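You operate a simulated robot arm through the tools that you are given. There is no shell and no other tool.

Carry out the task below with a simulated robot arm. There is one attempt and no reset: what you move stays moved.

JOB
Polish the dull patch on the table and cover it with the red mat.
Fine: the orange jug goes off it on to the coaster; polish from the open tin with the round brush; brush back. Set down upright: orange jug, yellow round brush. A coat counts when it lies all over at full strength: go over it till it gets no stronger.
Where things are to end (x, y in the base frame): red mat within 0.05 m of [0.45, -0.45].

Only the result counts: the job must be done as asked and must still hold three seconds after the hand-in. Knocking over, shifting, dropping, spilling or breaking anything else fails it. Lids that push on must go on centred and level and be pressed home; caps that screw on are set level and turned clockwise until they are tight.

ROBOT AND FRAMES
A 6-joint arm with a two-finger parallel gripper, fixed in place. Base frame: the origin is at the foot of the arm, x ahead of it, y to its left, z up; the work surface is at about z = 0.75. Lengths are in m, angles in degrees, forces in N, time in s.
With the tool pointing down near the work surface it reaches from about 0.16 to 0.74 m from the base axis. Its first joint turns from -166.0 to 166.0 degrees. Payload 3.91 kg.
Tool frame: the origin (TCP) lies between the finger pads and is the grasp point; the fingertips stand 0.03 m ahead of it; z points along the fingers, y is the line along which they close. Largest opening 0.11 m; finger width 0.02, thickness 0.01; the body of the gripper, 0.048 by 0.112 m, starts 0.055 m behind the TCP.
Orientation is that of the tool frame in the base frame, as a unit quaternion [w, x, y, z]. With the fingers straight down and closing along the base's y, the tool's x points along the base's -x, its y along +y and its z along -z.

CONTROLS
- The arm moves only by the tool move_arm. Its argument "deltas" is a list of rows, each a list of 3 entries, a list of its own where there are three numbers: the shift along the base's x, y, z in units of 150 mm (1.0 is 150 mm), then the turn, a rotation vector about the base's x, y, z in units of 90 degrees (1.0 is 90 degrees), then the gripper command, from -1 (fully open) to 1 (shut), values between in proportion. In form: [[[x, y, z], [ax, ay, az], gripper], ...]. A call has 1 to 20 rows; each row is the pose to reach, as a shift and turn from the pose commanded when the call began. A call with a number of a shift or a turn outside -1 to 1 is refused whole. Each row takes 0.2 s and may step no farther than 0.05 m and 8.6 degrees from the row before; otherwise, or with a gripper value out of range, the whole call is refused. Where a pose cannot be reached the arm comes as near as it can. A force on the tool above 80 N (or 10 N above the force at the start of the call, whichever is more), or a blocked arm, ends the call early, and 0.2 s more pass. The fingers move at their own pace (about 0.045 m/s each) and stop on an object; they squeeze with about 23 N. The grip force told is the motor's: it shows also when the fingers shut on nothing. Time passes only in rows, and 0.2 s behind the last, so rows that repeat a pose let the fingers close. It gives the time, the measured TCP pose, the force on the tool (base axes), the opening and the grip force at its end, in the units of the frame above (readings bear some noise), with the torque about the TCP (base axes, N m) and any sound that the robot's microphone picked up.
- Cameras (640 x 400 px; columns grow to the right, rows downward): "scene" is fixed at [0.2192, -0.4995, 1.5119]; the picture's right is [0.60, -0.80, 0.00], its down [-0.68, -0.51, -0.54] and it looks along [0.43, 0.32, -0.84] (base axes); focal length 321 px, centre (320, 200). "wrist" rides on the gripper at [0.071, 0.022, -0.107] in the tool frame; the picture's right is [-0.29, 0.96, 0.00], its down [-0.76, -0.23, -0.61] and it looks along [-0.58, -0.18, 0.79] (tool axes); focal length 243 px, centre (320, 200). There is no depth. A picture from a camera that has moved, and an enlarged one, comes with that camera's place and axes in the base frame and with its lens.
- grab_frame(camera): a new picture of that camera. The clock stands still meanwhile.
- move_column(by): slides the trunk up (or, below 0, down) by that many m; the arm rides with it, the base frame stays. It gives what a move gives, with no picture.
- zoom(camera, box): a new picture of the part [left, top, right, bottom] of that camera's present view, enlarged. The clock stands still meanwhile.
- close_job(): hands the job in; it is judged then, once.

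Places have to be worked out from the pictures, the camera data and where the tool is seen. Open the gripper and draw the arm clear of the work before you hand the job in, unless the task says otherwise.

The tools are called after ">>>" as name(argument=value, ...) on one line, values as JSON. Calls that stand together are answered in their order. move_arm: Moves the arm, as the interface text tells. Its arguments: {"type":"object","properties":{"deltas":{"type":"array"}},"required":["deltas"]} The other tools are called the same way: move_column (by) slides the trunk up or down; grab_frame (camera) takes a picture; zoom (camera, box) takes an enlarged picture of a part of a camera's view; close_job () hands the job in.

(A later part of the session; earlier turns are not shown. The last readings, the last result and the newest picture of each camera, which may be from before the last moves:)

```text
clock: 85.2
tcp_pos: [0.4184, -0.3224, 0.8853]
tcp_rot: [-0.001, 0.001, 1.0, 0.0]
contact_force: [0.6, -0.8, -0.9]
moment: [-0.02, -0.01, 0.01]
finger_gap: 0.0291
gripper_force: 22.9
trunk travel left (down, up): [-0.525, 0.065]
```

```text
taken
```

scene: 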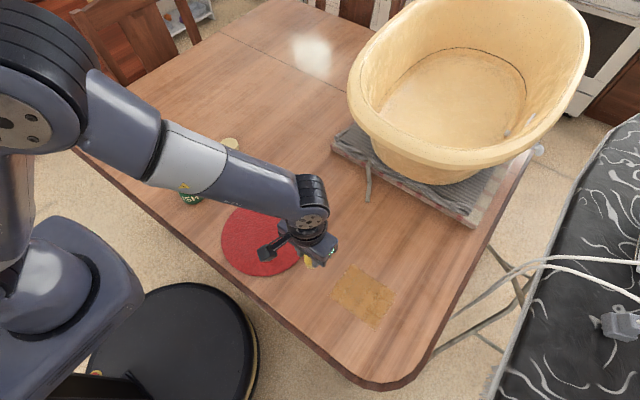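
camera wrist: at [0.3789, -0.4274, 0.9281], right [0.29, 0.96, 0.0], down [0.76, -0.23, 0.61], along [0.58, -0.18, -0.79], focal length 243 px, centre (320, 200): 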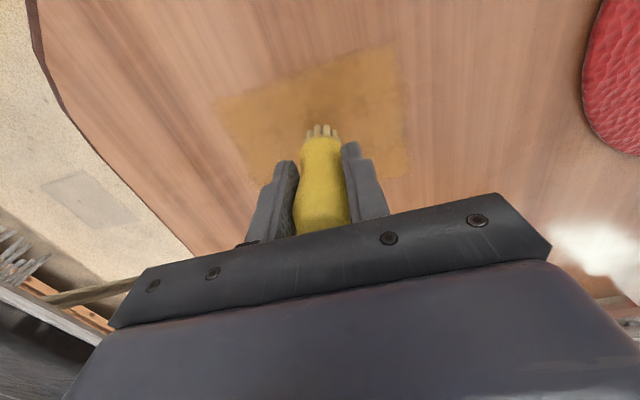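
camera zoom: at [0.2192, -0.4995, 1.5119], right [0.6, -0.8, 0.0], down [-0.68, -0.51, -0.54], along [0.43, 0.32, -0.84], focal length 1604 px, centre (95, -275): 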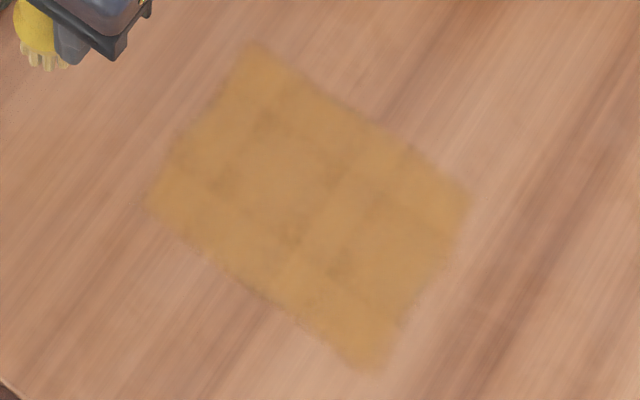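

The coat looks a bit richer, but contact was lost near the end of that pass. Let me check how the brush sits in the grip before another pass.

>>> grab_frame(camera="wrist")

>>> zoom(camera="wrist", box=[240, 100, 400, 240])

>>> zoom(camera="scene", box=[250, 200, 350, 290])

```text
taken
camera wrist: at [0.3474, -0.3009, 0.9918], right [0.29, 0.96, 0.0], down [0.76, -0.23, 0.61], along [0.58, -0.18, -0.79], focal length 243 px, centre (320, 200)
```

wrist: 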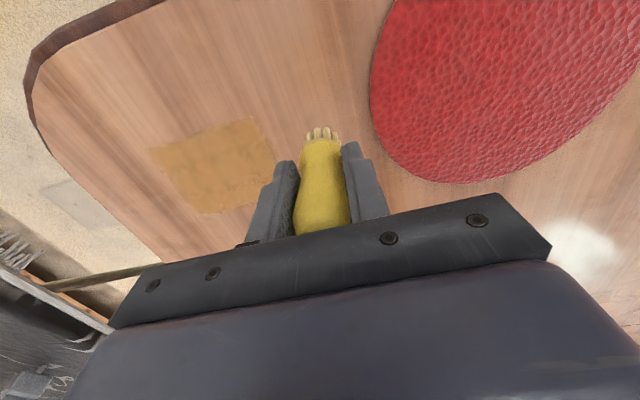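

```text
2.86 times, centred on (320, 170) of wrist
camera zoom: at [0.3474, -0.3009, 0.9918], right [0.29, 0.96, 0.0], down [0.76, -0.23, 0.61], along [0.58, -0.18, -0.79], focal length 693 px, centre (320, 286)
```

zoom: 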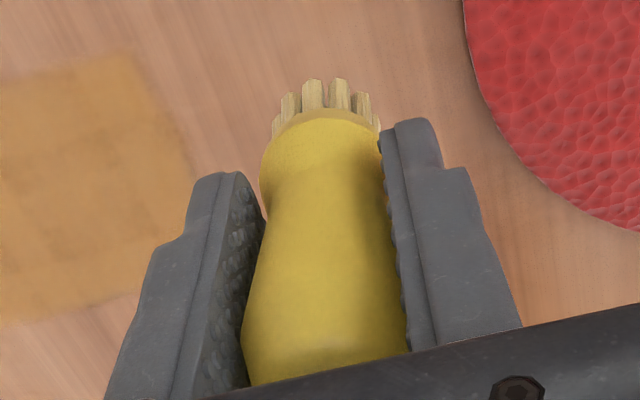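

```text
4.44 times, centred on (300, 245) of scene
camera zoom: at [0.2192, -0.4995, 1.5119], right [0.6, -0.8, 0.0], down [-0.68, -0.51, -0.54], along [0.43, 0.32, -0.84], focal length 1426 px, centre (409, 0)
```

zoom: 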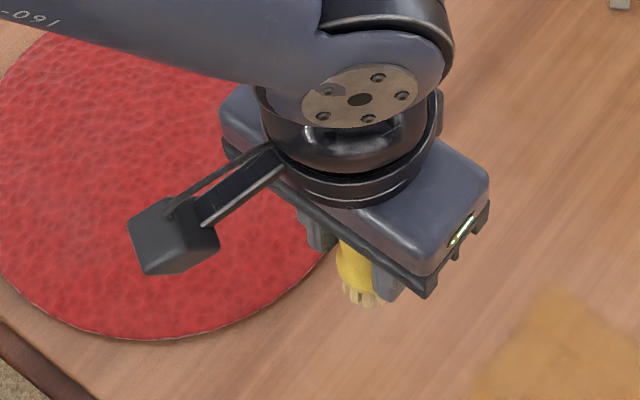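

The brush has tilted about 5° (tip toward +x) and slid up a few mm. I pitch the tool +5° about y so the brush is vertical again, and return above the patch centre.

>>> move_arm(deltas=[[[0.05, -0.2, 0], [0, 0.02, 0], 1], [[0.1, -0.4, 0], [0, 0.04, 0], 1], [[0.18, -0.6, 0], [0, 0.056, 0], 1], [[0.247, -0.85, -0.05], [0, 0.056, 0], 1], [[0.247, -0.853, -0.25], [0, 0.056, 0], 1], [[0.247, -0.853, -0.38], [0, 0.056, 0], 1], [[0.247, -0.853, -0.38], [0, 0.056, 0], 1]])

>>> zoom(camera="wrist", box=[200, 40, 440, 220])

>>> zoom(camera="scene", box=[310, 220, 430, 340])

```text
clock: 86.8
tcp_pos: [0.4564, -0.4475, 0.8304]
tcp_rot: [-0.044, 0.001, 0.999, 0.0]
contact_force: [-0.3, 0.2, -1.2]
moment: [0.03, -0.01, 0.02]
finger_gap: 0.0294
gripper_force: 22.9
trunk travel left (down, up): [-0.525, 0.065]
```

```text
2.22 times, centred on (320, 130) of wrist
camera zoom: at [0.3939, -0.4266, 0.9428], right [0.29, 0.96, -0.03], down [0.81, -0.23, 0.54], along [0.51, -0.18, -0.84], focal length 539 px, centre (320, 356)
```

zoom: 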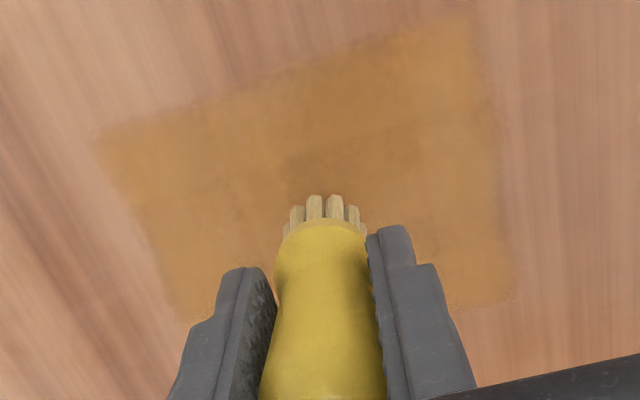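

```text
3.33 times, centred on (370, 280) of scene
camera zoom: at [0.2192, -0.4995, 1.5119], right [0.6, -0.8, 0.0], down [-0.68, -0.51, -0.54], along [0.43, 0.32, -0.84], focal length 1070 px, centre (153, -67)
```

zoom: 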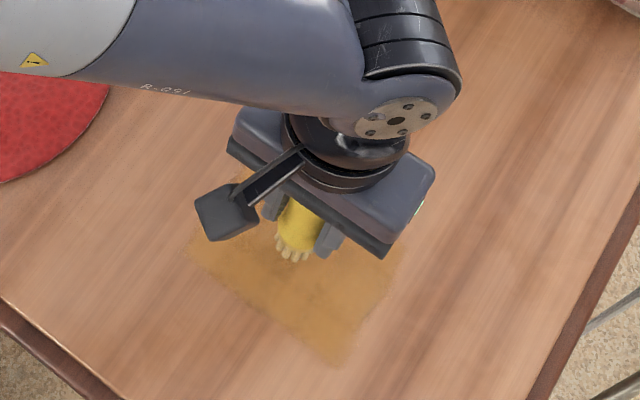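

>>> move_arm(deltas=[[[0, -0.01, -0.03], [0, 0, 0], 1], [[0, -0.01, -0.05], [0, 0, 0], 1], [[0, -0.01, -0.06], [0, 0, 0], 1], [[0, -0.01, -0.06], [0, 0, 0], 1]])

>>> move_arm(deltas=[[[0, 0, -0.006], [0, 0, 0], 1], [[0, 0, -0.009], [0, 0, 0], 1], [[0, 0, -0.009], [0, 0, 0], 1]])

```text
clock: 87.8
tcp_pos: [0.4554, -0.4498, 0.8197]
tcp_rot: [-0.044, 0.001, 0.999, 0.0]
contact_force: [-0.4, 0.0, -0.5]
moment: [0.0, 0.03, -0.01]
finger_gap: 0.0296
gripper_force: 23.1
trunk travel left (down, up): [-0.525, 0.065]
```

```text
clock: 88.6
tcp_pos: [0.4559, -0.4502, 0.8188]
tcp_rot: [-0.043, 0.001, 0.999, 0.0]
contact_force: [-1.7, 0.0, 2.6]
moment: [0.0, -0.04, -0.02]
finger_gap: 0.0293
gripper_force: 23.1
trunk travel left (down, up): [-0.525, 0.065]
```

Contact at TCP z≈0.819. I do another full pass, first half.

>>> move_arm(deltas=[[[-0.15, -0.2, -0.004], [0, 0, 0], 1], [[-0.3, -0.4, -0.004], [0, 0, 0], 1], [[-0.3, -0.133, -0.004], [0, 0, 0], 1], [[-0.3, 0.133, -0.004], [0, 0, 0], 1], [[-0.3, 0.4, -0.005], [0, 0, 0], 1], [[-0.233, 0.4, -0.005], [0, 0, 0], 1], [[-0.233, 0.133, -0.005], [0, 0, 0], 1], [[-0.233, -0.133, -0.006], [0, 0, 0], 1], [[-0.233, -0.4, -0.006], [0, 0, 0], 1], [[-0.167, -0.4, -0.006], [0, 0, 0], 1], [[-0.167, -0.133, -0.007], [0, 0, 0], 1], [[-0.167, 0.133, -0.007], [0, 0, 0], 1], [[-0.167, 0.4, -0.007], [0, 0, 0], 1], [[-0.1, 0.4, -0.008], [0, 0, 0], 1], [[-0.1, 0.133, -0.008], [0, 0, 0], 1], [[-0.1, -0.133, -0.008], [0, 0, 0], 1], [[-0.1, -0.4, -0.009], [0, 0, 0], 1], [[-0.033, -0.4, -0.009], [0, 0, 0], 1], [[-0.033, -0.133, -0.009], [0, 0, 0], 1], [[-0.033, 0.133, -0.009], [0, 0, 0], 1]])

```text
clock: 92.8
tcp_pos: [0.4487, -0.4307, 0.8164]
tcp_rot: [-0.044, 0.0, 0.999, 0.0]
contact_force: [0.1, 1.9, 9.2]
moment: [0.12, -0.11, 0.02]
finger_gap: 0.0294
gripper_force: 23.0
trunk travel left (down, up): [-0.525, 0.065]
```

>>> move_arm(deltas=[[[0, 0.267, -0.001], [0, 0, 0], 1], [[0.066, 0.267, -0.001], [0, 0, 0], 1], [[0.066, 0, -0.002], [0, 0, 0], 1], [[0.066, -0.267, -0.002], [0, 0, 0], 1], [[0.066, -0.533, -0.003], [0, 0, 0], 1], [[0.133, -0.533, -0.003], [0, 0, 0], 1], [[0.133, -0.267, -0.004], [0, 0, 0], 1], [[0.133, 0, -0.004], [0, 0, 0], 1], [[0.133, 0.267, -0.005], [0, 0, 0], 1], [[0.2, 0.267, -0.005], [0, 0, 0], 1], [[0.2, 0, -0.006], [0, 0, 0], 1]])

>>> move_arm(deltas=[[[0, -0.267, -0.001], [0, 0, 0], 1], [[0, -0.533, -0.002], [0, 0, 0], 1], [[0.066, -0.533, -0.002], [0, 0, 0], 1], [[0.066, -0.267, -0.003], [0, 0, 0], 1], [[0.066, 0, -0.003], [0, 0, 0], 1], [[0.066, 0.267, -0.004], [0, 0, 0], 1], [[0.133, 0.267, -0.004], [0, 0, 0], 1], [[0.133, 0, -0.005], [0, 0, 0], 1], [[0.133, -0.267, -0.005], [0, 0, 0], 1], [[0.133, -0.533, -0.005], [0, 0, 0], 1]])

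```text
clock: 95.2
tcp_pos: [0.4821, -0.4325, 0.8166]
tcp_rot: [-0.044, 0.0, 0.999, 0.0]
contact_force: [-0.2, 0.4, -0.3]
moment: [-0.02, -0.02, -0.02]
finger_gap: 0.0294
gripper_force: 22.8
trunk travel left (down, up): [-0.525, 0.065]
```

```text
clock: 97.4
tcp_pos: [0.5005, -0.5082, 0.8161]
tcp_rot: [-0.044, 0.0, 0.999, -0.001]
contact_force: [0.8, 0.8, 8.1]
moment: [0.01, -0.16, -0.03]
finger_gap: 0.0292
gripper_force: 23.3
trunk travel left (down, up): [-0.525, 0.065]
```

I lift away and inspect again.

>>> move_arm(deltas=[[[0, 0, 0.1], [0, 0, 0], 1], [[0, 0, 0.35], [0, 0, 0], 1], [[-0.2, 0.2, 0.45], [0, 0, 0], 1], [[-0.4, 0.4, 0.45], [0, 0, 0], 1], [[-0.5, 0.68, 0.45], [0, 0, 0], 1], [[-0.5, 0.95, 0.45], [0, 0, 0], 1]])

>>> move_arm(deltas=[[[0, 0.25, 0], [0, 0, 0], 1], [[0, 0.4, 0], [0, 0, 0], 1]])

>>> zoom(camera="scene", box=[325, 255, 405, 335])

>>> grab_frame(camera="wrist")

```text
clock: 98.8
tcp_pos: [0.4266, -0.3674, 0.8841]
tcp_rot: [-0.043, 0.001, 0.999, 0.001]
contact_force: [0.3, 0.4, -1.0]
moment: [0.01, 0.01, 0.0]
finger_gap: 0.0296
gripper_force: 22.8
trunk travel left (down, up): [-0.525, 0.065]
```

```text
clock: 99.4
tcp_pos: [0.4267, -0.307, 0.8848]
tcp_rot: [-0.044, 0.001, 0.999, 0.0]
contact_force: [0.5, -0.3, -0.9]
moment: [-0.03, -0.01, -0.02]
finger_gap: 0.0292
gripper_force: 23.1
trunk travel left (down, up): [-0.525, 0.065]
```

```text
5.00 times, centred on (365, 295) of scene
camera zoom: at [0.2192, -0.4995, 1.5119], right [0.6, -0.8, 0.0], down [-0.68, -0.51, -0.54], along [0.43, 0.32, -0.84], focal length 1604 px, centre (95, -275)
```

zoom: 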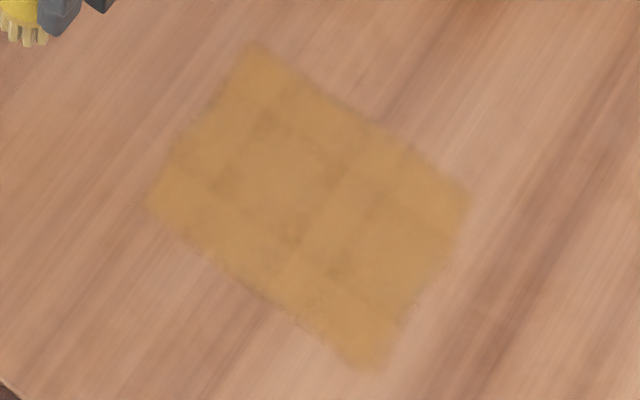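

```text
taken
camera wrist: at [0.3648, -0.2868, 0.9967], right [0.29, 0.96, -0.03], down [0.81, -0.23, 0.54], along [0.51, -0.18, -0.84], focal length 243 px, centre (320, 200)
```

wrist: 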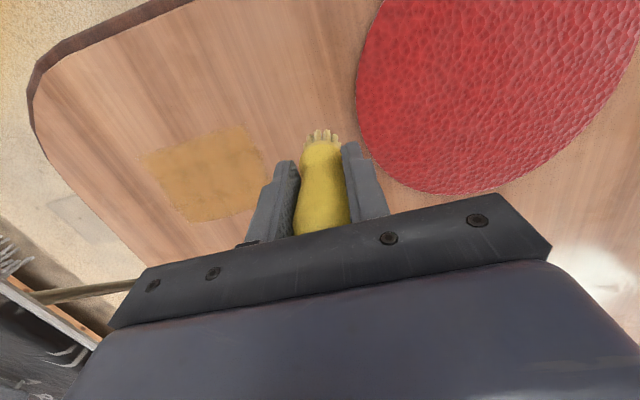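

The mottling looks the same as before, suggesting saturation; I take a close wrist view to verify uniform coverage.

>>> move_arm(deltas=[[[0, 0, 0.25], [0, 0, 0], 1], [[0.15, -0.2, 0.3], [0, 0, 0], 1], [[0.3, -0.45, 0.3], [0, 0, 0], 1], [[0.4, -0.7, 0.3], [0, 0, 0], 1], [[0.49, -0.887, 0.3], [0, 0, 0], 1], [[0.49, -0.887, 0.3], [0, 0, 0], 1]])

>>> zoom(camera="wrist", box=[220, 0, 420, 140])

```text
clock: 100.8
tcp_pos: [0.4999, -0.4417, 0.9278]
tcp_rot: [-0.045, 0.0, 0.999, 0.0]
contact_force: [-0.3, -0.2, -0.6]
moment: [0.02, 0.05, 0.01]
finger_gap: 0.0291
gripper_force: 22.8
trunk travel left (down, up): [-0.525, 0.065]
```

```text
2.86 times, centred on (320, 70) of wrist
camera zoom: at [0.4392, -0.4213, 1.0407], right [0.29, 0.96, -0.03], down [0.81, -0.23, 0.54], along [0.51, -0.18, -0.84], focal length 693 px, centre (320, 571)
```

zoom: 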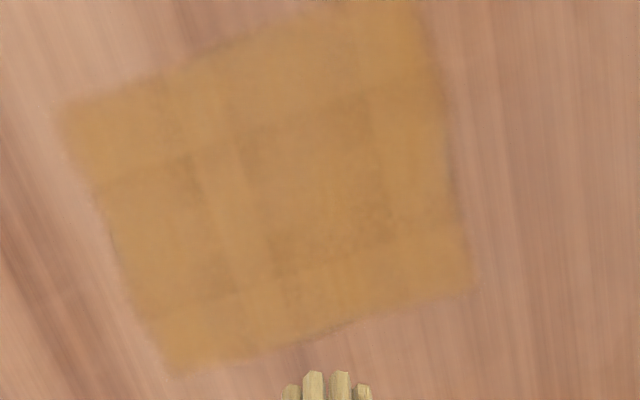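

The coat looks even and unchanged between passes, with only a fixed texture. To be certain I'll make one more careful pass with controlled contact.

>>> move_arm(deltas=[[[-0.15, -0.03, -0.2], [0, 0, 0], 1], [[-0.295, -0.055, -0.35], [0, 0, 0], 1], [[-0.295, -0.055, -0.6], [0, 0, 0], 1], [[-0.295, -0.055, -0.72], [0, 0, 0], 1], [[-0.295, -0.055, -0.735], [0, 0, 0], 1], [[-0.295, -0.055, -0.735], [0, 0, 0], 1]])

>>> move_arm(deltas=[[[0, 0, -0.008], [0, 0, 0], 1], [[0, 0, -0.014], [0, 0, 0], 1], [[0, 0, -0.014], [0, 0, 0], 1]])

```text
clock: 102.2
tcp_pos: [0.4553, -0.4503, 0.8168]
tcp_rot: [-0.044, 0.001, 0.999, 0.0]
contact_force: [0.2, 0.9, -1.8]
moment: [-0.02, 0.02, -0.02]
finger_gap: 0.0289
gripper_force: 22.7
trunk travel left (down, up): [-0.525, 0.065]
```

```text
clock: 103.0
tcp_pos: [0.455, -0.4503, 0.8164]
tcp_rot: [-0.043, 0.0, 0.999, -0.001]
contact_force: [-1.1, -0.1, 7.0]
moment: [0.02, -0.09, -0.01]
finger_gap: 0.029
gripper_force: 23.0
trunk travel left (down, up): [-0.525, 0.065]
```

>>> move_arm(deltas=[[[0.15, 0.2, -0.002], [0, 0, 0], 1], [[0.3, 0.4, -0.003], [0, 0, 0], 1], [[0.3, 0.133, -0.003], [0, 0, 0], 1], [[0.3, -0.133, -0.004], [0, 0, 0], 1], [[0.3, -0.4, -0.004], [0, 0, 0], 1], [[0.24, -0.4, -0.004], [0, 0, 0], 1], [[0.24, -0.133, -0.005], [0, 0, 0], 1], [[0.24, 0.133, -0.005], [0, 0, 0], 1], [[0.24, 0.4, -0.005], [0, 0, 0], 1], [[0.18, 0.4, -0.006], [0, 0, 0], 1], [[0.18, 0.133, -0.006], [0, 0, 0], 1], [[0.18, -0.133, -0.006], [0, 0, 0], 1], [[0.18, -0.4, -0.007], [0, 0, 0], 1]])

>>> move_arm(deltas=[[[-0.06, 0, -0.001], [0, 0, 0], 1], [[-0.06, 0.267, -0.001], [0, 0, 0], 1], [[-0.06, 0.533, -0.002], [0, 0, 0], 1], [[-0.06, 0.8, -0.002], [0, 0, 0], 1], [[-0.12, 0.8, -0.002], [0, 0, 0], 1], [[-0.12, 0.533, -0.003], [0, 0, 0], 1], [[-0.12, 0.267, -0.003], [0, 0, 0], 1], [[-0.12, 0, -0.003], [0, 0, 0], 1], [[-0.18, 0, -0.004], [0, 0, 0], 1], [[-0.18, 0.267, -0.004], [0, 0, 0], 1], [[-0.18, 0.533, -0.004], [0, 0, 0], 1], [[-0.18, 0.8, -0.005], [0, 0, 0], 1]])

>>> move_arm(deltas=[[[-0.06, 0, -0.001], [0, 0, 0], 1], [[-0.06, -0.267, -0.001], [0, 0, 0], 1], [[-0.06, -0.533, -0.002], [0, 0, 0], 1], [[-0.06, -0.8, -0.002], [0, 0, 0], 1], [[-0.12, -0.8, -0.002], [0, 0, 0], 1], [[-0.12, -0.533, -0.003], [0, 0, 0], 1], [[-0.12, -0.267, -0.003], [0, 0, 0], 1], [[-0.12, 0, -0.003], [0, 0, 0], 1], [[-0.18, 0, -0.004], [0, 0, 0], 1], [[-0.18, -0.267, -0.004], [0, 0, 0], 1], [[-0.18, -0.533, -0.004], [0, 0, 0], 1], [[-0.18, -0.8, -0.005], [0, 0, 0], 1]])

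>>> move_arm(deltas=[[[-0.06, 0, -0.001], [0, 0, 0], 1], [[-0.06, 0.267, -0.001], [0, 0, 0], 1], [[-0.06, 0.533, -0.002], [0, 0, 0], 1], [[-0.06, 0.8, -0.002], [0, 0, 0], 1], [[-0.11, 0.8, -0.002], [0, 0, 0], 1], [[-0.11, 0.533, -0.003], [0, 0, 0], 1], [[-0.11, 0.267, -0.003], [0, 0, 0], 1], [[-0.11, 0, -0.003], [0, 0, 0], 1]])

```text
clock: 105.8
tcp_pos: [0.4818, -0.5097, 0.8169]
tcp_rot: [-0.044, 0.001, 0.999, 0.0]
contact_force: [-0.7, 0.8, 9.8]
moment: [0.04, -0.16, 0.03]
finger_gap: 0.0293
gripper_force: 23.0
trunk travel left (down, up): [-0.525, 0.065]
```

```text
clock: 108.4
tcp_pos: [0.4549, -0.3882, 0.8147]
tcp_rot: [-0.044, 0.0, 0.999, 0.002]
contact_force: [0.1, 2.1, 6.0]
moment: [0.16, -0.13, 0.05]
finger_gap: 0.0293
gripper_force: 23.1
trunk travel left (down, up): [-0.525, 0.065]
```

```text
clock: 111.0
tcp_pos: [0.4267, -0.5091, 0.8128]
tcp_rot: [-0.043, 0.0, 0.999, -0.001]
contact_force: [-1.0, 2.0, 11.8]
moment: [0.09, -0.21, 0.04]
finger_gap: 0.0291
gripper_force: 22.6
trunk travel left (down, up): [-0.525, 0.065]
```

```text
clock: 112.8
tcp_pos: [0.4129, -0.5107, 0.8132]
tcp_rot: [-0.043, 0.001, 0.999, 0.0]
contact_force: [0.5, -1.2, 1.0]
moment: [-0.05, -0.08, -0.02]
finger_gap: 0.0294
gripper_force: 23.3
trunk travel left (down, up): [-0.525, 0.065]
```

Contact held throughout that pass. I lift and inspect once more.

>>> move_arm(deltas=[[[0, 0, 0.1], [0, 0, 0], 1], [[0, 0, 0.35], [0, 0, 0], 1], [[0, 0.1, 0.6], [0, 0, 0], 1], [[0.05, 0.4, 0.6], [0, 0, 0], 1], [[0.05, 0.7, 0.6], [0, 0, 0], 1], [[0.05, 1, 0.6], [0, 0, 0], 1]])

>>> move_arm(deltas=[[[0, 0.3, 0], [0, 0, 0], 1], [[0, 0.6, 0], [0, 0, 0], 1]])

>>> zoom(camera="scene", box=[325, 255, 405, 335])

>>> grab_frame(camera="wrist")

```text
clock: 114.2
tcp_pos: [0.421, -0.3567, 0.904]
tcp_rot: [-0.044, 0.001, 0.999, 0.0]
contact_force: [-0.4, -0.6, -1.0]
moment: [0.0, 0.03, -0.02]
finger_gap: 0.029
gripper_force: 22.7
trunk travel left (down, up): [-0.525, 0.065]
```

```text
clock: 114.8
tcp_pos: [0.4208, -0.2664, 0.9039]
tcp_rot: [-0.044, 0.0, 0.999, 0.0]
contact_force: [-1.0, 0.7, -0.4]
moment: [0.0, 0.04, 0.0]
finger_gap: 0.0293
gripper_force: 22.9
trunk travel left (down, up): [-0.525, 0.065]
```

```text
5.00 times, centred on (365, 295) of scene
camera zoom: at [0.2192, -0.4995, 1.5119], right [0.6, -0.8, 0.0], down [-0.68, -0.51, -0.54], along [0.43, 0.32, -0.84], focal length 1604 px, centre (95, -275)
```

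zoom: 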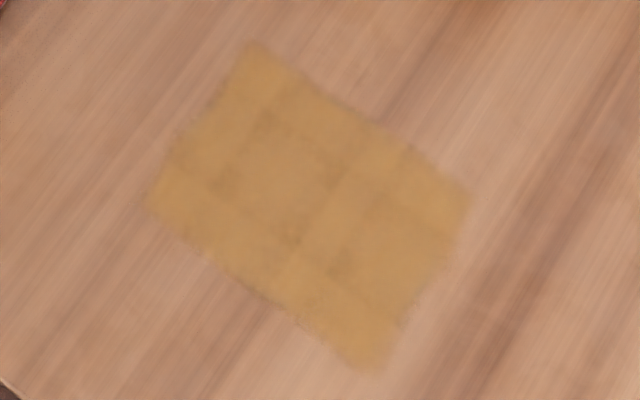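

```text
taken
camera wrist: at [0.3595, -0.246, 1.0162], right [0.29, 0.96, -0.03], down [0.81, -0.23, 0.54], along [0.51, -0.18, -0.84], focal length 243 px, centre (320, 200)
```

wrist: 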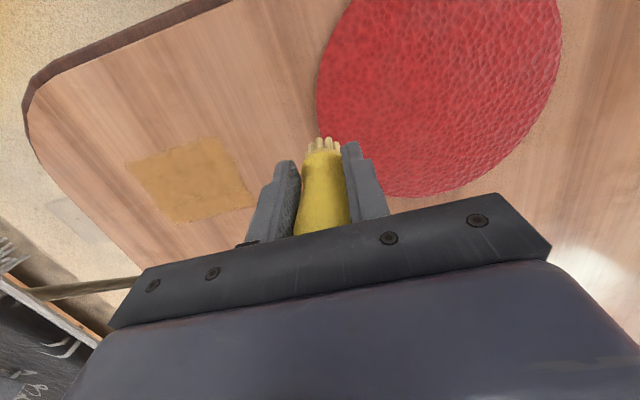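

The coat is unchanged from before: saturated. Now the brush must go back upright; I check its tilt in the grip.

>>> zoom(camera="wrist", box=[250, 110, 390, 250])

>>> zoom(camera="scene", box=[230, 190, 330, 280])

```text
2.86 times, centred on (320, 180) of wrist
camera zoom: at [0.3595, -0.246, 1.0162], right [0.29, 0.96, -0.03], down [0.81, -0.23, 0.54], along [0.51, -0.18, -0.84], focal length 693 px, centre (320, 257)
```

zoom: 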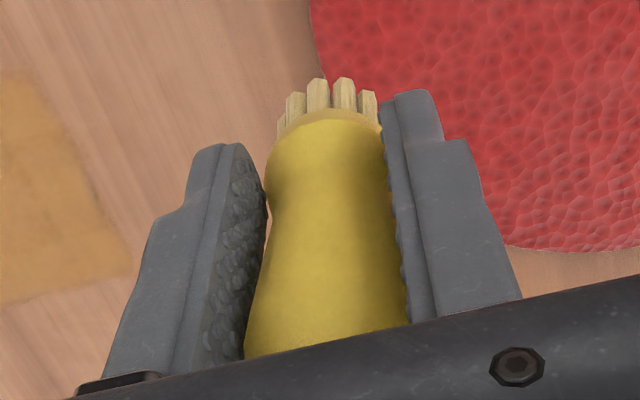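

```text
4.44 times, centred on (280, 235) of scene
camera zoom: at [0.2192, -0.4995, 1.5119], right [0.6, -0.8, 0.0], down [-0.68, -0.51, -0.54], along [0.43, 0.32, -0.84], focal length 1426 px, centre (498, 44)
```

zoom: 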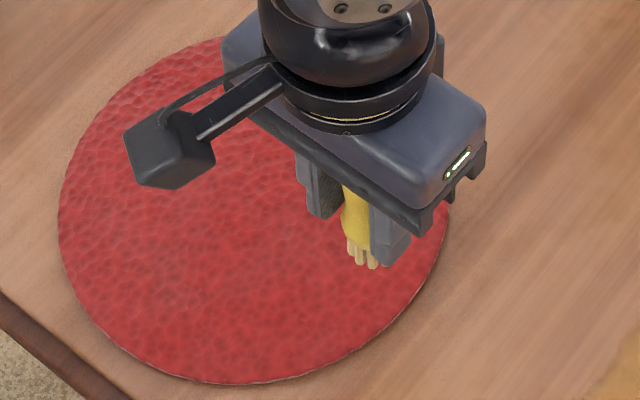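

I estimate the brush is ~10° off the tool axis, so I add 5° more pitch (10° total) and travel back to the brush's home at (0.3985,0.2365).

>>> move_arm(deltas=[[[0, 0, 0.2], [0, 0.03, 0], 1], [[0, 0.2, 0.35], [0, 0.056, 0], 1], [[-0.02, 0.5, 0.35], [0, 0.056, 0], 1], [[-0.04, 0.8, 0.35], [0, 0.056, 0], 1], [[-0.05, 1, 0.35], [0, 0.056, 0], 1]])

>>> move_arm(deltas=[[[-0.02, 0.3, 0], [0, 0, 0], 1], [[-0.04, 0.6, 0], [0, 0, 0], 1], [[-0.05, 0.9, 0], [0, 0, 0], 1], [[-0.05, 1, 0], [0, 0, 0], 1]])

>>> move_arm(deltas=[[[-0.02, 0.3, 0], [0, 0, 0], 1], [[-0.04, 0.6, 0], [0, 0, 0], 1], [[-0.05, 0.9, 0], [0, 0, 0], 1], [[-0.05, 1, 0], [0, 0, 0], 1]])

>>> grab_frame(camera="scene")

>>> zoom(camera="scene", box=[100, 90, 220, 200])

```text
clock: 116.0
tcp_pos: [0.4119, -0.1187, 0.9571]
tcp_rot: [-0.088, 0.0, 0.996, -0.001]
contact_force: [0.8, 0.6, 0.0]
moment: [0.0, 0.0, -0.02]
finger_gap: 0.0291
gripper_force: 22.9
trunk travel left (down, up): [-0.525, 0.065]
```

```text
clock: 117.0
tcp_pos: [0.4031, 0.0324, 0.9575]
tcp_rot: [-0.089, 0.0, 0.996, 0.001]
contact_force: [-0.6, 0.7, -0.8]
moment: [-0.02, 0.01, 0.02]
finger_gap: 0.029
gripper_force: 23.7
trunk travel left (down, up): [-0.525, 0.065]
```

```text
clock: 118.0
tcp_pos: [0.3972, 0.182, 0.9544]
tcp_rot: [-0.088, 0.0, 0.996, 0.0]
contact_force: [-0.3, 0.2, -0.8]
moment: [0.0, -0.02, 0.02]
finger_gap: 0.0294
gripper_force: 22.9
trunk travel left (down, up): [-0.525, 0.065]
```

```text
taken
```

scene: 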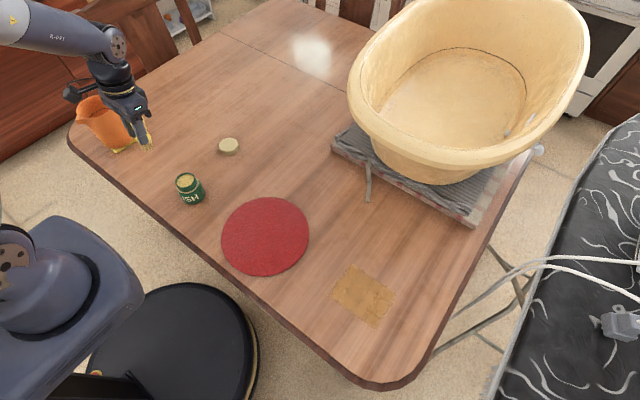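

```text
3.64 times, centred on (160, 145) of scene
camera zoom: at [0.2192, -0.4995, 1.5119], right [0.6, -0.8, 0.0], down [-0.68, -0.51, -0.54], along [0.43, 0.32, -0.84], focal length 1167 px, centre (902, 400)
```

zoom: 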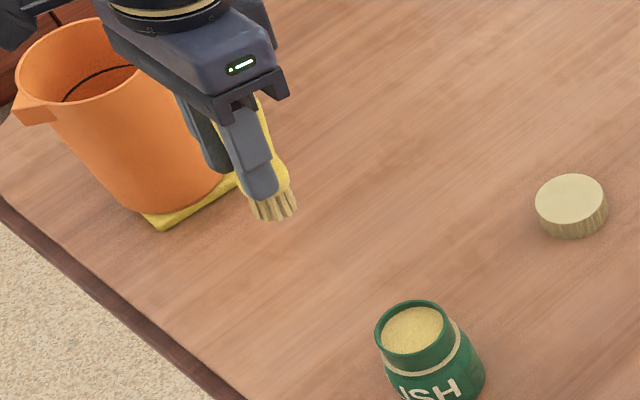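

I move over the home spot and lower to about 2 cm above the table, then verify tilt and tip position.

>>> move_arm(deltas=[[[0.01, 0.2, 0], [0, 0, 0], 1], [[0.01, 0.363, -0.1], [0, 0, 0], 1], [[0.01, 0.363, -0.35], [0, 0, 0], 1], [[0.01, 0.363, -0.6], [0, 0, 0], 1], [[0.01, 0.363, -0.78], [0, 0, 0], 1], [[0.01, 0.363, -0.78], [0, 0, 0], 1]])

>>> grab_frame(camera="wrist")

>>> zoom(camera="scene", box=[110, 110, 210, 200])

```text
clock: 119.4
tcp_pos: [0.3974, 0.2344, 0.8406]
tcp_rot: [-0.088, 0.0, 0.996, 0.0]
contact_force: [0.4, -0.1, -0.7]
moment: [0.01, 0.01, 0.02]
finger_gap: 0.0294
gripper_force: 23.3
trunk travel left (down, up): [-0.525, 0.065]
```

```text
taken
camera wrist: at [0.3468, 0.2561, 0.9577], right [0.29, 0.96, -0.05], down [0.85, -0.23, 0.47], along [0.43, -0.18, -0.88], focal length 243 px, centre (320, 200)
```

wrist: 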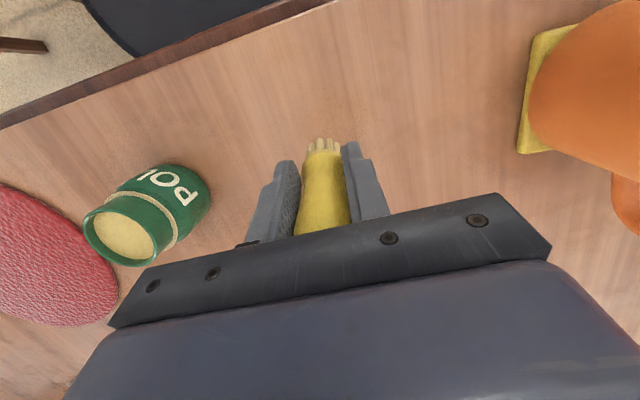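

```text
4.44 times, centred on (160, 155) of scene
camera zoom: at [0.2192, -0.4995, 1.5119], right [0.6, -0.8, 0.0], down [-0.68, -0.51, -0.54], along [0.43, 0.32, -0.84], focal length 1426 px, centre (1031, 400)
```

zoom: 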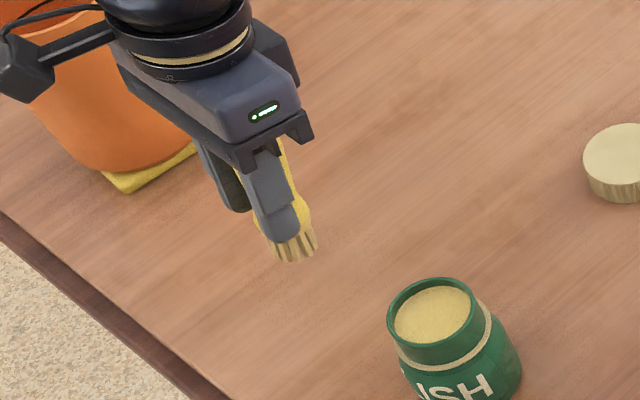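

>>> zoom(camera="scene", box=[145, 130, 195, 175])

>>> zoom(camera="wrist", box=[280, 120, 370, 210])

```text
8.89 times, centred on (170, 152) of scene
camera zoom: at [0.2192, -0.4995, 1.5119], right [0.6, -0.8, 0.0], down [-0.68, -0.51, -0.54], along [0.43, 0.32, -0.84], focal length 2852 px, centre (1653, 622)
```

zoom: 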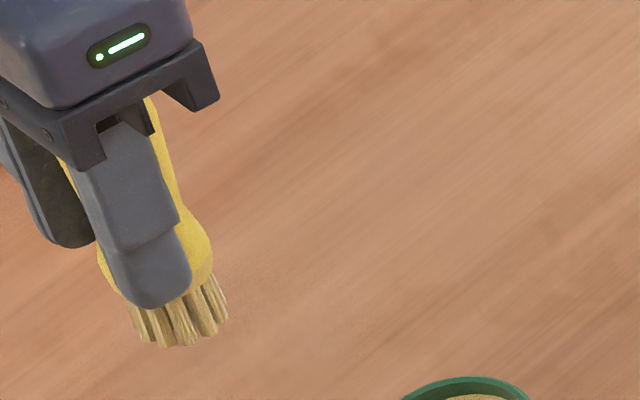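

```text
4.44 times, centred on (325, 165) of wrist
camera zoom: at [0.3468, 0.2561, 0.9577], right [0.29, 0.96, -0.05], down [0.85, -0.23, 0.47], along [0.43, -0.18, -0.88], focal length 1078 px, centre (298, 356)
```

zoom: 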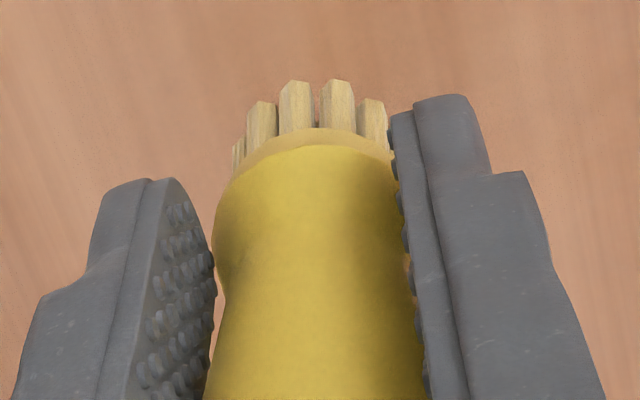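

The scene view shows the brush axis parallel to the fingers — so it has shifted ~1 cm sideways (+x) along the pads rather than tilted. I set the tool vertical again and re-check.

>>> move_arm(deltas=[[[0, 0, 0.03], [0, -0.06, 0], 1], [[-0.04, 0, 0.03], [0, -0.112, 0], 1], [[-0.075, 0.01, 0.03], [0, -0.112, 0], 1], [[-0.075, 0.01, 0.03], [0, -0.112, 0], 1]])

>>> zoom(camera="scene", box=[140, 120, 190, 165])

>>> zoom(camera="wrist", box=[280, 100, 370, 210])

```text
clock: 120.4
tcp_pos: [0.387, 0.2377, 0.8437]
tcp_rot: [0.0, 0.001, 1.0, 0.0]
contact_force: [0.1, 0.2, -0.5]
moment: [0.02, 0.02, 0.01]
finger_gap: 0.0294
gripper_force: 22.9
trunk travel left (down, up): [-0.525, 0.065]
```

```text
8.89 times, centred on (165, 142) of scene
camera zoom: at [0.2192, -0.4995, 1.5119], right [0.6, -0.8, 0.0], down [-0.68, -0.51, -0.54], along [0.43, 0.32, -0.84], focal length 2852 px, centre (1698, 711)
```

zoom: 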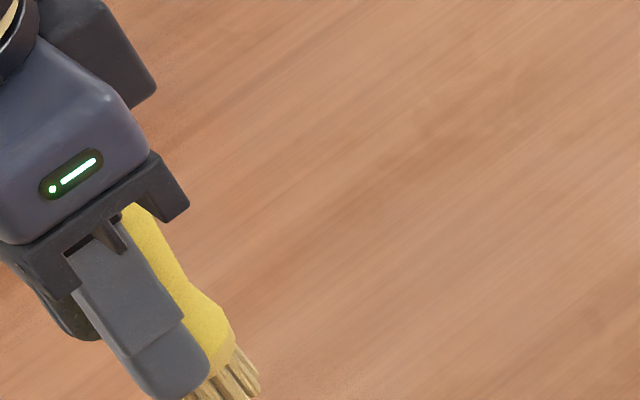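

```text
3.64 times, centred on (325, 155) of wrist
camera zoom: at [0.3164, 0.2585, 0.9503], right [0.29, 0.96, 0.0], down [0.76, -0.23, 0.61], along [0.58, -0.18, -0.79], focal length 882 px, centre (302, 364)
```

zoom: 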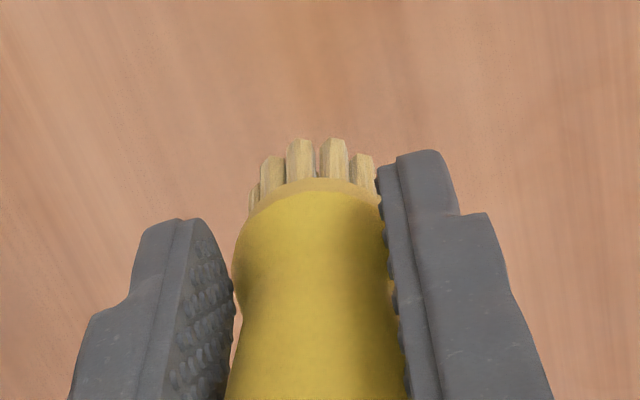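

Now the brush is vertical. I lower it gently to the table at its home place.

>>> move_arm(deltas=[[[0, -0.006, -0.06], [0, 0, 0], 1], [[0, -0.006, -0.12], [0, 0, 0], 1], [[0, -0.006, -0.16], [0, 0, 0], 1], [[0, -0.006, -0.175], [0, 0, 0], 1], [[0, -0.006, -0.175], [0, 0, 0], 1]])

>>> zoom(camera="scene", box=[125, 115, 205, 185])

```text
clock: 121.6
tcp_pos: [0.3869, 0.2353, 0.8158]
tcp_rot: [0.0, 0.0, 1.0, 0.0]
contact_force: [-0.1, 0.2, -0.9]
moment: [-0.01, 0.02, 0.0]
finger_gap: 0.0293
gripper_force: 22.9
trunk travel left (down, up): [-0.525, 0.065]
```

```text
5.71 times, centred on (165, 150) of scene
camera zoom: at [0.2192, -0.4995, 1.5119], right [0.6, -0.8, 0.0], down [-0.68, -0.51, -0.54], along [0.43, 0.32, -0.84], focal length 1834 px, centre (1206, 486)
```

zoom: 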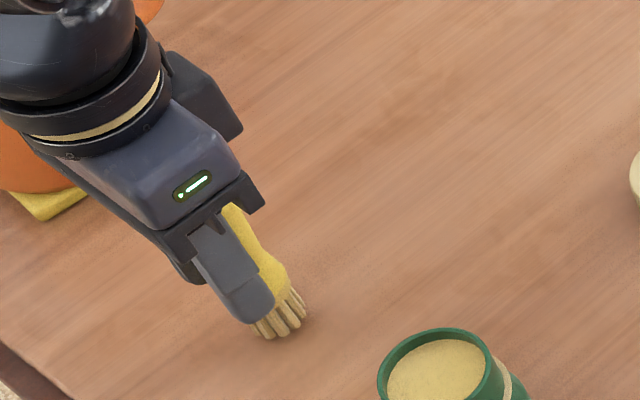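

>>> move_arm(deltas=[[[0, 0, -0.006], [0, 0, 0], 1], [[0, 0, -0.012], [0, 0, 0], 1], [[0, 0, -0.012], [0, 0, 0], 1]])

```text
clock: 122.4
tcp_pos: [0.387, 0.2364, 0.8139]
tcp_rot: [-0.001, 0.0, 1.0, 0.001]
contact_force: [0.1, -1.3, -0.7]
moment: [-0.01, 0.03, 0.02]
finger_gap: 0.0291
gripper_force: 23.0
trunk travel left (down, up): [-0.525, 0.065]
```

>>> move_arm(deltas=[[[0, 0, -0.006], [0, 0, 0], 1], [[0, 0, -0.012], [0, 0, 0], 1], [[0, 0, -0.012], [0, 0, 0], 1]])

```text
clock: 123.2
tcp_pos: [0.3866, 0.2352, 0.8129]
tcp_rot: [0.0, 0.0, 1.0, 0.0]
contact_force: [-0.6, -0.6, -0.8]
moment: [0.01, 0.01, 0.0]
finger_gap: 0.029
gripper_force: 23.0
trunk travel left (down, up): [-0.525, 0.065]
```

>>> move_arm(deltas=[[[0, 0, -0.006], [0, 0, 0], 1], [[0, 0, -0.012], [0, 0, 0], 1], [[0, 0, -0.012], [0, 0, 0], 1]])

```text
clock: 124.0
tcp_pos: [0.3857, 0.2372, 0.8118]
tcp_rot: [0.0, 0.0, 1.0, 0.0]
contact_force: [0.1, -0.2, 2.7]
moment: [-0.03, 0.01, -0.02]
finger_gap: 0.0294
gripper_force: 23.0
trunk travel left (down, up): [-0.525, 0.065]
```

Contact begins. I press ~1 mm more to seat it flat, then open the fingers.

>>> move_arm(deltas=[[[0, 0, -0.006], [0, 0, 0], 1], [[0, 0, -0.006], [0, 0, 0], 1]])

>>> zoom(camera="wrist", box=[280, 100, 370, 210])

```text
clock: 124.6
tcp_pos: [0.3877, 0.2372, 0.8115]
tcp_rot: [0.001, 0.0, 1.0, 0.001]
contact_force: [0.3, 0.0, 13.6]
moment: [-0.06, 0.03, -0.01]
finger_gap: 0.0292
gripper_force: 22.6
trunk travel left (down, up): [-0.525, 0.065]
```

```text
3.64 times, centred on (325, 155) of wrist
camera zoom: at [0.316, 0.2577, 0.918], right [0.29, 0.96, 0.0], down [0.76, -0.23, 0.61], along [0.58, -0.18, -0.79], focal length 882 px, centre (302, 364)
```

zoom: 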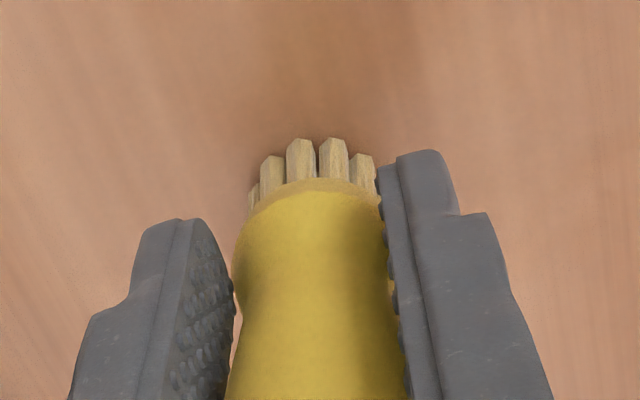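

The contact torque suggests the −x edge touches first, so the brush leans ~3°. I lift slightly, pitch the tool +3°, and touch down again.

>>> move_arm(deltas=[[[0, 0, 0.02], [0, 0, 0], 1], [[0.02, 0, 0.02], [0, 0.035, 0], 1], [[0.02, 0, 0.02], [0, 0.035, 0], 1]])

>>> move_arm(deltas=[[[0, 0, -0.01], [0, 0, 0], 1], [[0, 0, -0.018], [0, 0, 0], 1], [[0, 0, -0.018], [0, 0, 0], 1]])

```text
clock: 125.4
tcp_pos: [0.3898, 0.2359, 0.8129]
tcp_rot: [-0.028, 0.0, 1.0, 0.0]
contact_force: [-0.3, 0.5, -0.9]
moment: [0.02, 0.0, -0.04]
finger_gap: 0.0295
gripper_force: 22.9
trunk travel left (down, up): [-0.525, 0.065]
```

```text
clock: 126.2
tcp_pos: [0.389, 0.2361, 0.8111]
tcp_rot: [-0.026, 0.001, 1.0, 0.001]
contact_force: [-3.0, 4.0, 17.7]
moment: [0.23, -0.19, 0.07]
finger_gap: 0.0291
gripper_force: 22.8
trunk travel left (down, up): [-0.525, 0.065]
```

Now the +x edge takes the load, so the true angle is ~1.5°. I split the difference, relieve pressure, and release.

>>> move_arm(deltas=[[[-0.006, 0, 0.006], [0, -0.017, 0], 1], [[-0.006, 0, 0.006], [0, -0.017, 0], 1]])

```text
clock: 126.8
tcp_pos: [0.3893, 0.2349, 0.8108]
tcp_rot: [-0.014, 0.001, 1.0, 0.0]
contact_force: [-0.6, -0.5, -0.5]
moment: [0.0, 0.01, 0.0]
finger_gap: 0.0292
gripper_force: 23.0
trunk travel left (down, up): [-0.525, 0.065]
```

>>> move_arm(deltas=[[[0, 0, -0.006], [0, 0, 0], 1], [[0, 0, -0.006], [0, 0, 0], 1]])

```text
clock: 127.4
tcp_pos: [0.3902, 0.2359, 0.8101]
tcp_rot: [-0.014, 0.001, 1.0, -0.001]
contact_force: [-0.9, -3.0, 5.9]
moment: [-0.17, -0.15, -0.04]
finger_gap: 0.0292
gripper_force: 22.9
trunk travel left (down, up): [-0.525, 0.065]
```

>>> move_arm(deltas=[[[0, 0, 0], [0, 0, 0], 0.4], [[0, 0, 0], [0, 0, 0], 0.2], [[0, 0, 0], [0, 0, 0], 0.0], [[0, 0, 0], [0, 0, 0], -0.4], [[0, 0, 0], [0, 0, 0], -0.8]])

>>> grab_frame(camera="wrist")

```text
clock: 128.6
tcp_pos: [0.3901, 0.2363, 0.8107]
tcp_rot: [-0.014, 0.001, 1.0, 0.0]
contact_force: [-0.3, 0.1, -0.6]
moment: [-0.01, -0.01, 0.02]
finger_gap: 0.0989
gripper_force: 0.0
trunk travel left (down, up): [-0.525, 0.065]
```

```text
taken
camera wrist: at [0.3217, 0.2571, 0.9193], right [0.29, 0.96, -0.01], down [0.78, -0.23, 0.59], along [0.56, -0.18, -0.81], focal length 243 px, centre (320, 200)
```

wrist: 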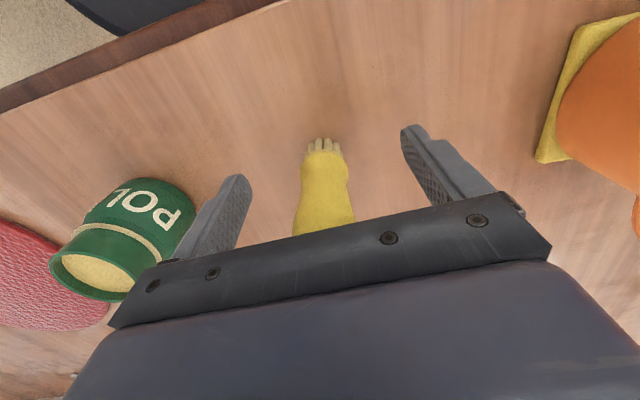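

The brush stands by itself. I withdraw straight up.

>>> move_arm(deltas=[[[0, 0, 0.1], [0, 0, 0], -0.9], [[0, 0, 0.3], [0, 0, 0], -1], [[0, 0, 0.55], [0, 0, 0], -1], [[0, 0, 0.8], [0, -0.018, 0], -1], [[0, 0, 1], [0, -0.018, 0], -1]])

>>> zoom(camera="scene", box=[110, 110, 220, 210])

>>> zoom(camera="wrist", box=[150, 30, 450, 220])

```text
clock: 129.8
tcp_pos: [0.3888, 0.2357, 0.9613]
tcp_rot: [0.0, 0.0, 1.0, -0.001]
contact_force: [-0.4, 0.2, -0.4]
moment: [0.03, 0.01, 0.03]
finger_gap: 0.1097
gripper_force: 0.1
trunk travel left (down, up): [-0.525, 0.065]
```

```text
4.00 times, centred on (165, 160) of scene
camera zoom: at [0.2192, -0.4995, 1.5119], right [0.6, -0.8, 0.0], down [-0.68, -0.51, -0.54], along [0.43, 0.32, -0.84], focal length 1284 px, centre (940, 360)
```

zoom: 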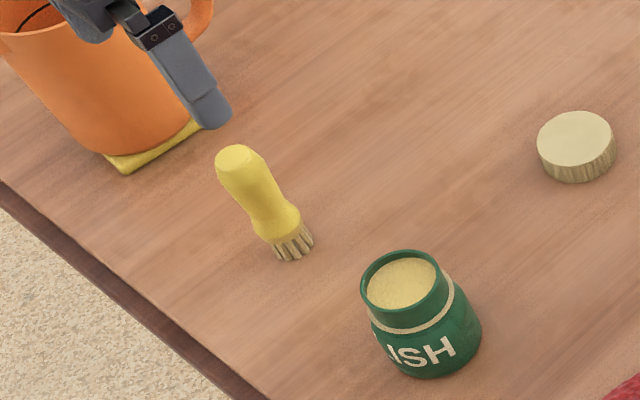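

```text
2.11 times, centred on (300, 125) of wrist
camera zoom: at [0.3186, 0.2564, 1.0677], right [0.29, 0.96, 0.0], down [0.76, -0.23, 0.61], along [0.58, -0.18, -0.79], focal length 511 px, centre (362, 358)
```

zoom: 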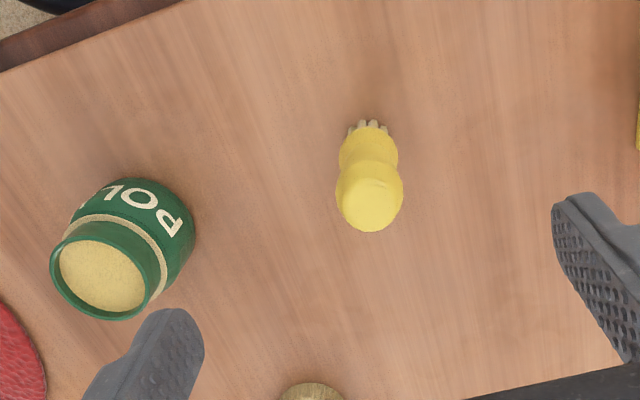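

The brush is back upright in its place (within a pixel of before). Now the mat: I move over to look closely at its edge and thickness.

>>> move_arm(deltas=[[[0, -0.3, 0], [0, 0, 0], -1], [[0, -0.6, 0], [0, 0, 0], -1], [[0, -0.9, 0], [0, 0, 0], -1], [[0, -1, 0], [0, 0, 0], -1]])

>>> move_arm(deltas=[[[0, -0.3, 0], [0, 0, 0], -1], [[0, -0.6, 0], [0, 0, 0], -1], [[0.1, -0.9, -0.1], [0, 0, 0], -1], [[0.2, -1, -0.3], [0, 0, 0], -1], [[0.2, -1, -0.5], [0, 0, 0], -1], [[0.2, -1, -0.5], [0, 0, 0], -1]])

>>> grab_frame(camera="wrist")

>>> zoom(camera="scene", box=[210, 190, 320, 285])

```text
clock: 130.8
tcp_pos: [0.3879, 0.0865, 0.9581]
tcp_rot: [0.001, 0.0, 1.0, 0.0]
contact_force: [-0.2, 0.7, 0.4]
moment: [0.02, 0.01, 0.01]
finger_gap: 0.1101
gripper_force: 0.1
trunk travel left (down, up): [-0.525, 0.065]
```

```text
clock: 132.2
tcp_pos: [0.417, -0.0653, 0.8843]
tcp_rot: [0.0, -0.001, 1.0, 0.0]
contact_force: [0.2, -0.3, 0.9]
moment: [-0.03, -0.04, 0.0]
finger_gap: 0.11
gripper_force: 0.1
trunk travel left (down, up): [-0.525, 0.065]
```

```text
taken
camera wrist: at [0.3462, -0.0437, 0.9915], right [0.29, 0.96, 0.0], down [0.76, -0.23, 0.61], along [0.58, -0.18, -0.79], focal length 243 px, centre (320, 200)
```

wrist: 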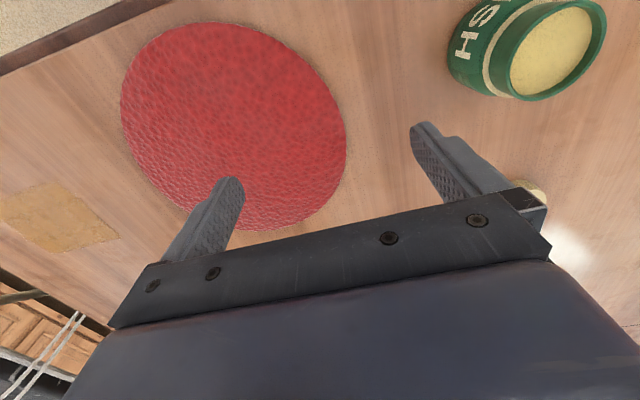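

```text
4.21 times, centred on (265, 238) of scene
camera zoom: at [0.2192, -0.4995, 1.5119], right [0.6, -0.8, 0.0], down [-0.68, -0.51, -0.54], along [0.43, 0.32, -0.84], focal length 1351 px, centre (552, 42)
```

zoom: 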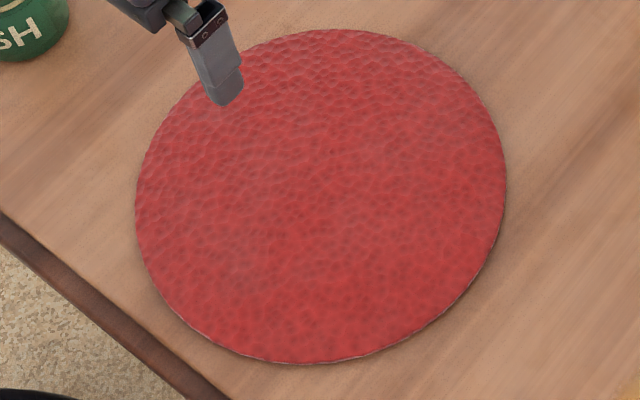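

The mat is thin (a few mm), centred near (0.437,-0.158) with radius ≈0.116; too thin to pinch from the table, so I'll press closed fingertips on its centre and slide it. First move over its centre and close the fingers.

>>> move_arm(deltas=[[[0.05, -0.25, 0], [0, 0, 0], 1], [[0.1, -0.5, 0], [0, 0, 0], 1], [[0.127, -0.623, -0.1], [0, 0, 0], 1], [[0.127, -0.623, -0.3], [0, 0, 0], 1], [[0.127, -0.623, -0.45], [0, 0, 0], 1], [[0.127, -0.623, -0.55], [0, 0, 0], 1], [[0.127, -0.623, -0.55], [0, 0, 0], 1], [[0.127, -0.623, -0.55], [0, 0, 0], 1]])

>>> grab_frame(camera="wrist")

>>> zoom(camera="scene", box=[210, 190, 320, 285])

```text
clock: 134.0
tcp_pos: [0.4372, -0.1573, 0.8029]
tcp_rot: [0.0, 0.0, 1.0, 0.001]
contact_force: [-0.5, -0.2, 0.7]
moment: [0.01, -0.02, -0.02]
finger_gap: 0.0
gripper_force: 23.6
trunk travel left (down, up): [-0.525, 0.065]
```

```text
taken
camera wrist: at [0.367, -0.1359, 0.9104], right [0.29, 0.96, 0.0], down [0.76, -0.23, 0.61], along [0.58, -0.18, -0.79], focal length 243 px, centre (320, 200)
```

wrist: 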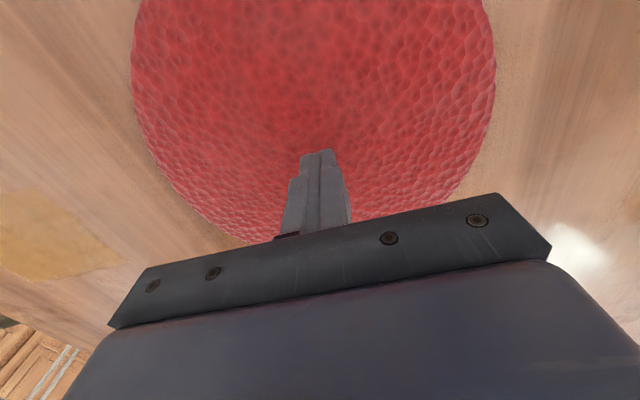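

```text
4.21 times, centred on (265, 238) of scene
camera zoom: at [0.2192, -0.4995, 1.5119], right [0.6, -0.8, 0.0], down [-0.68, -0.51, -0.54], along [0.43, 0.32, -0.84], focal length 1351 px, centre (552, 42)
```

zoom: 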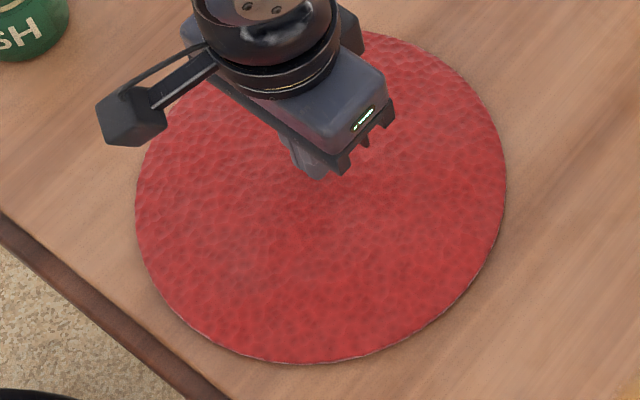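

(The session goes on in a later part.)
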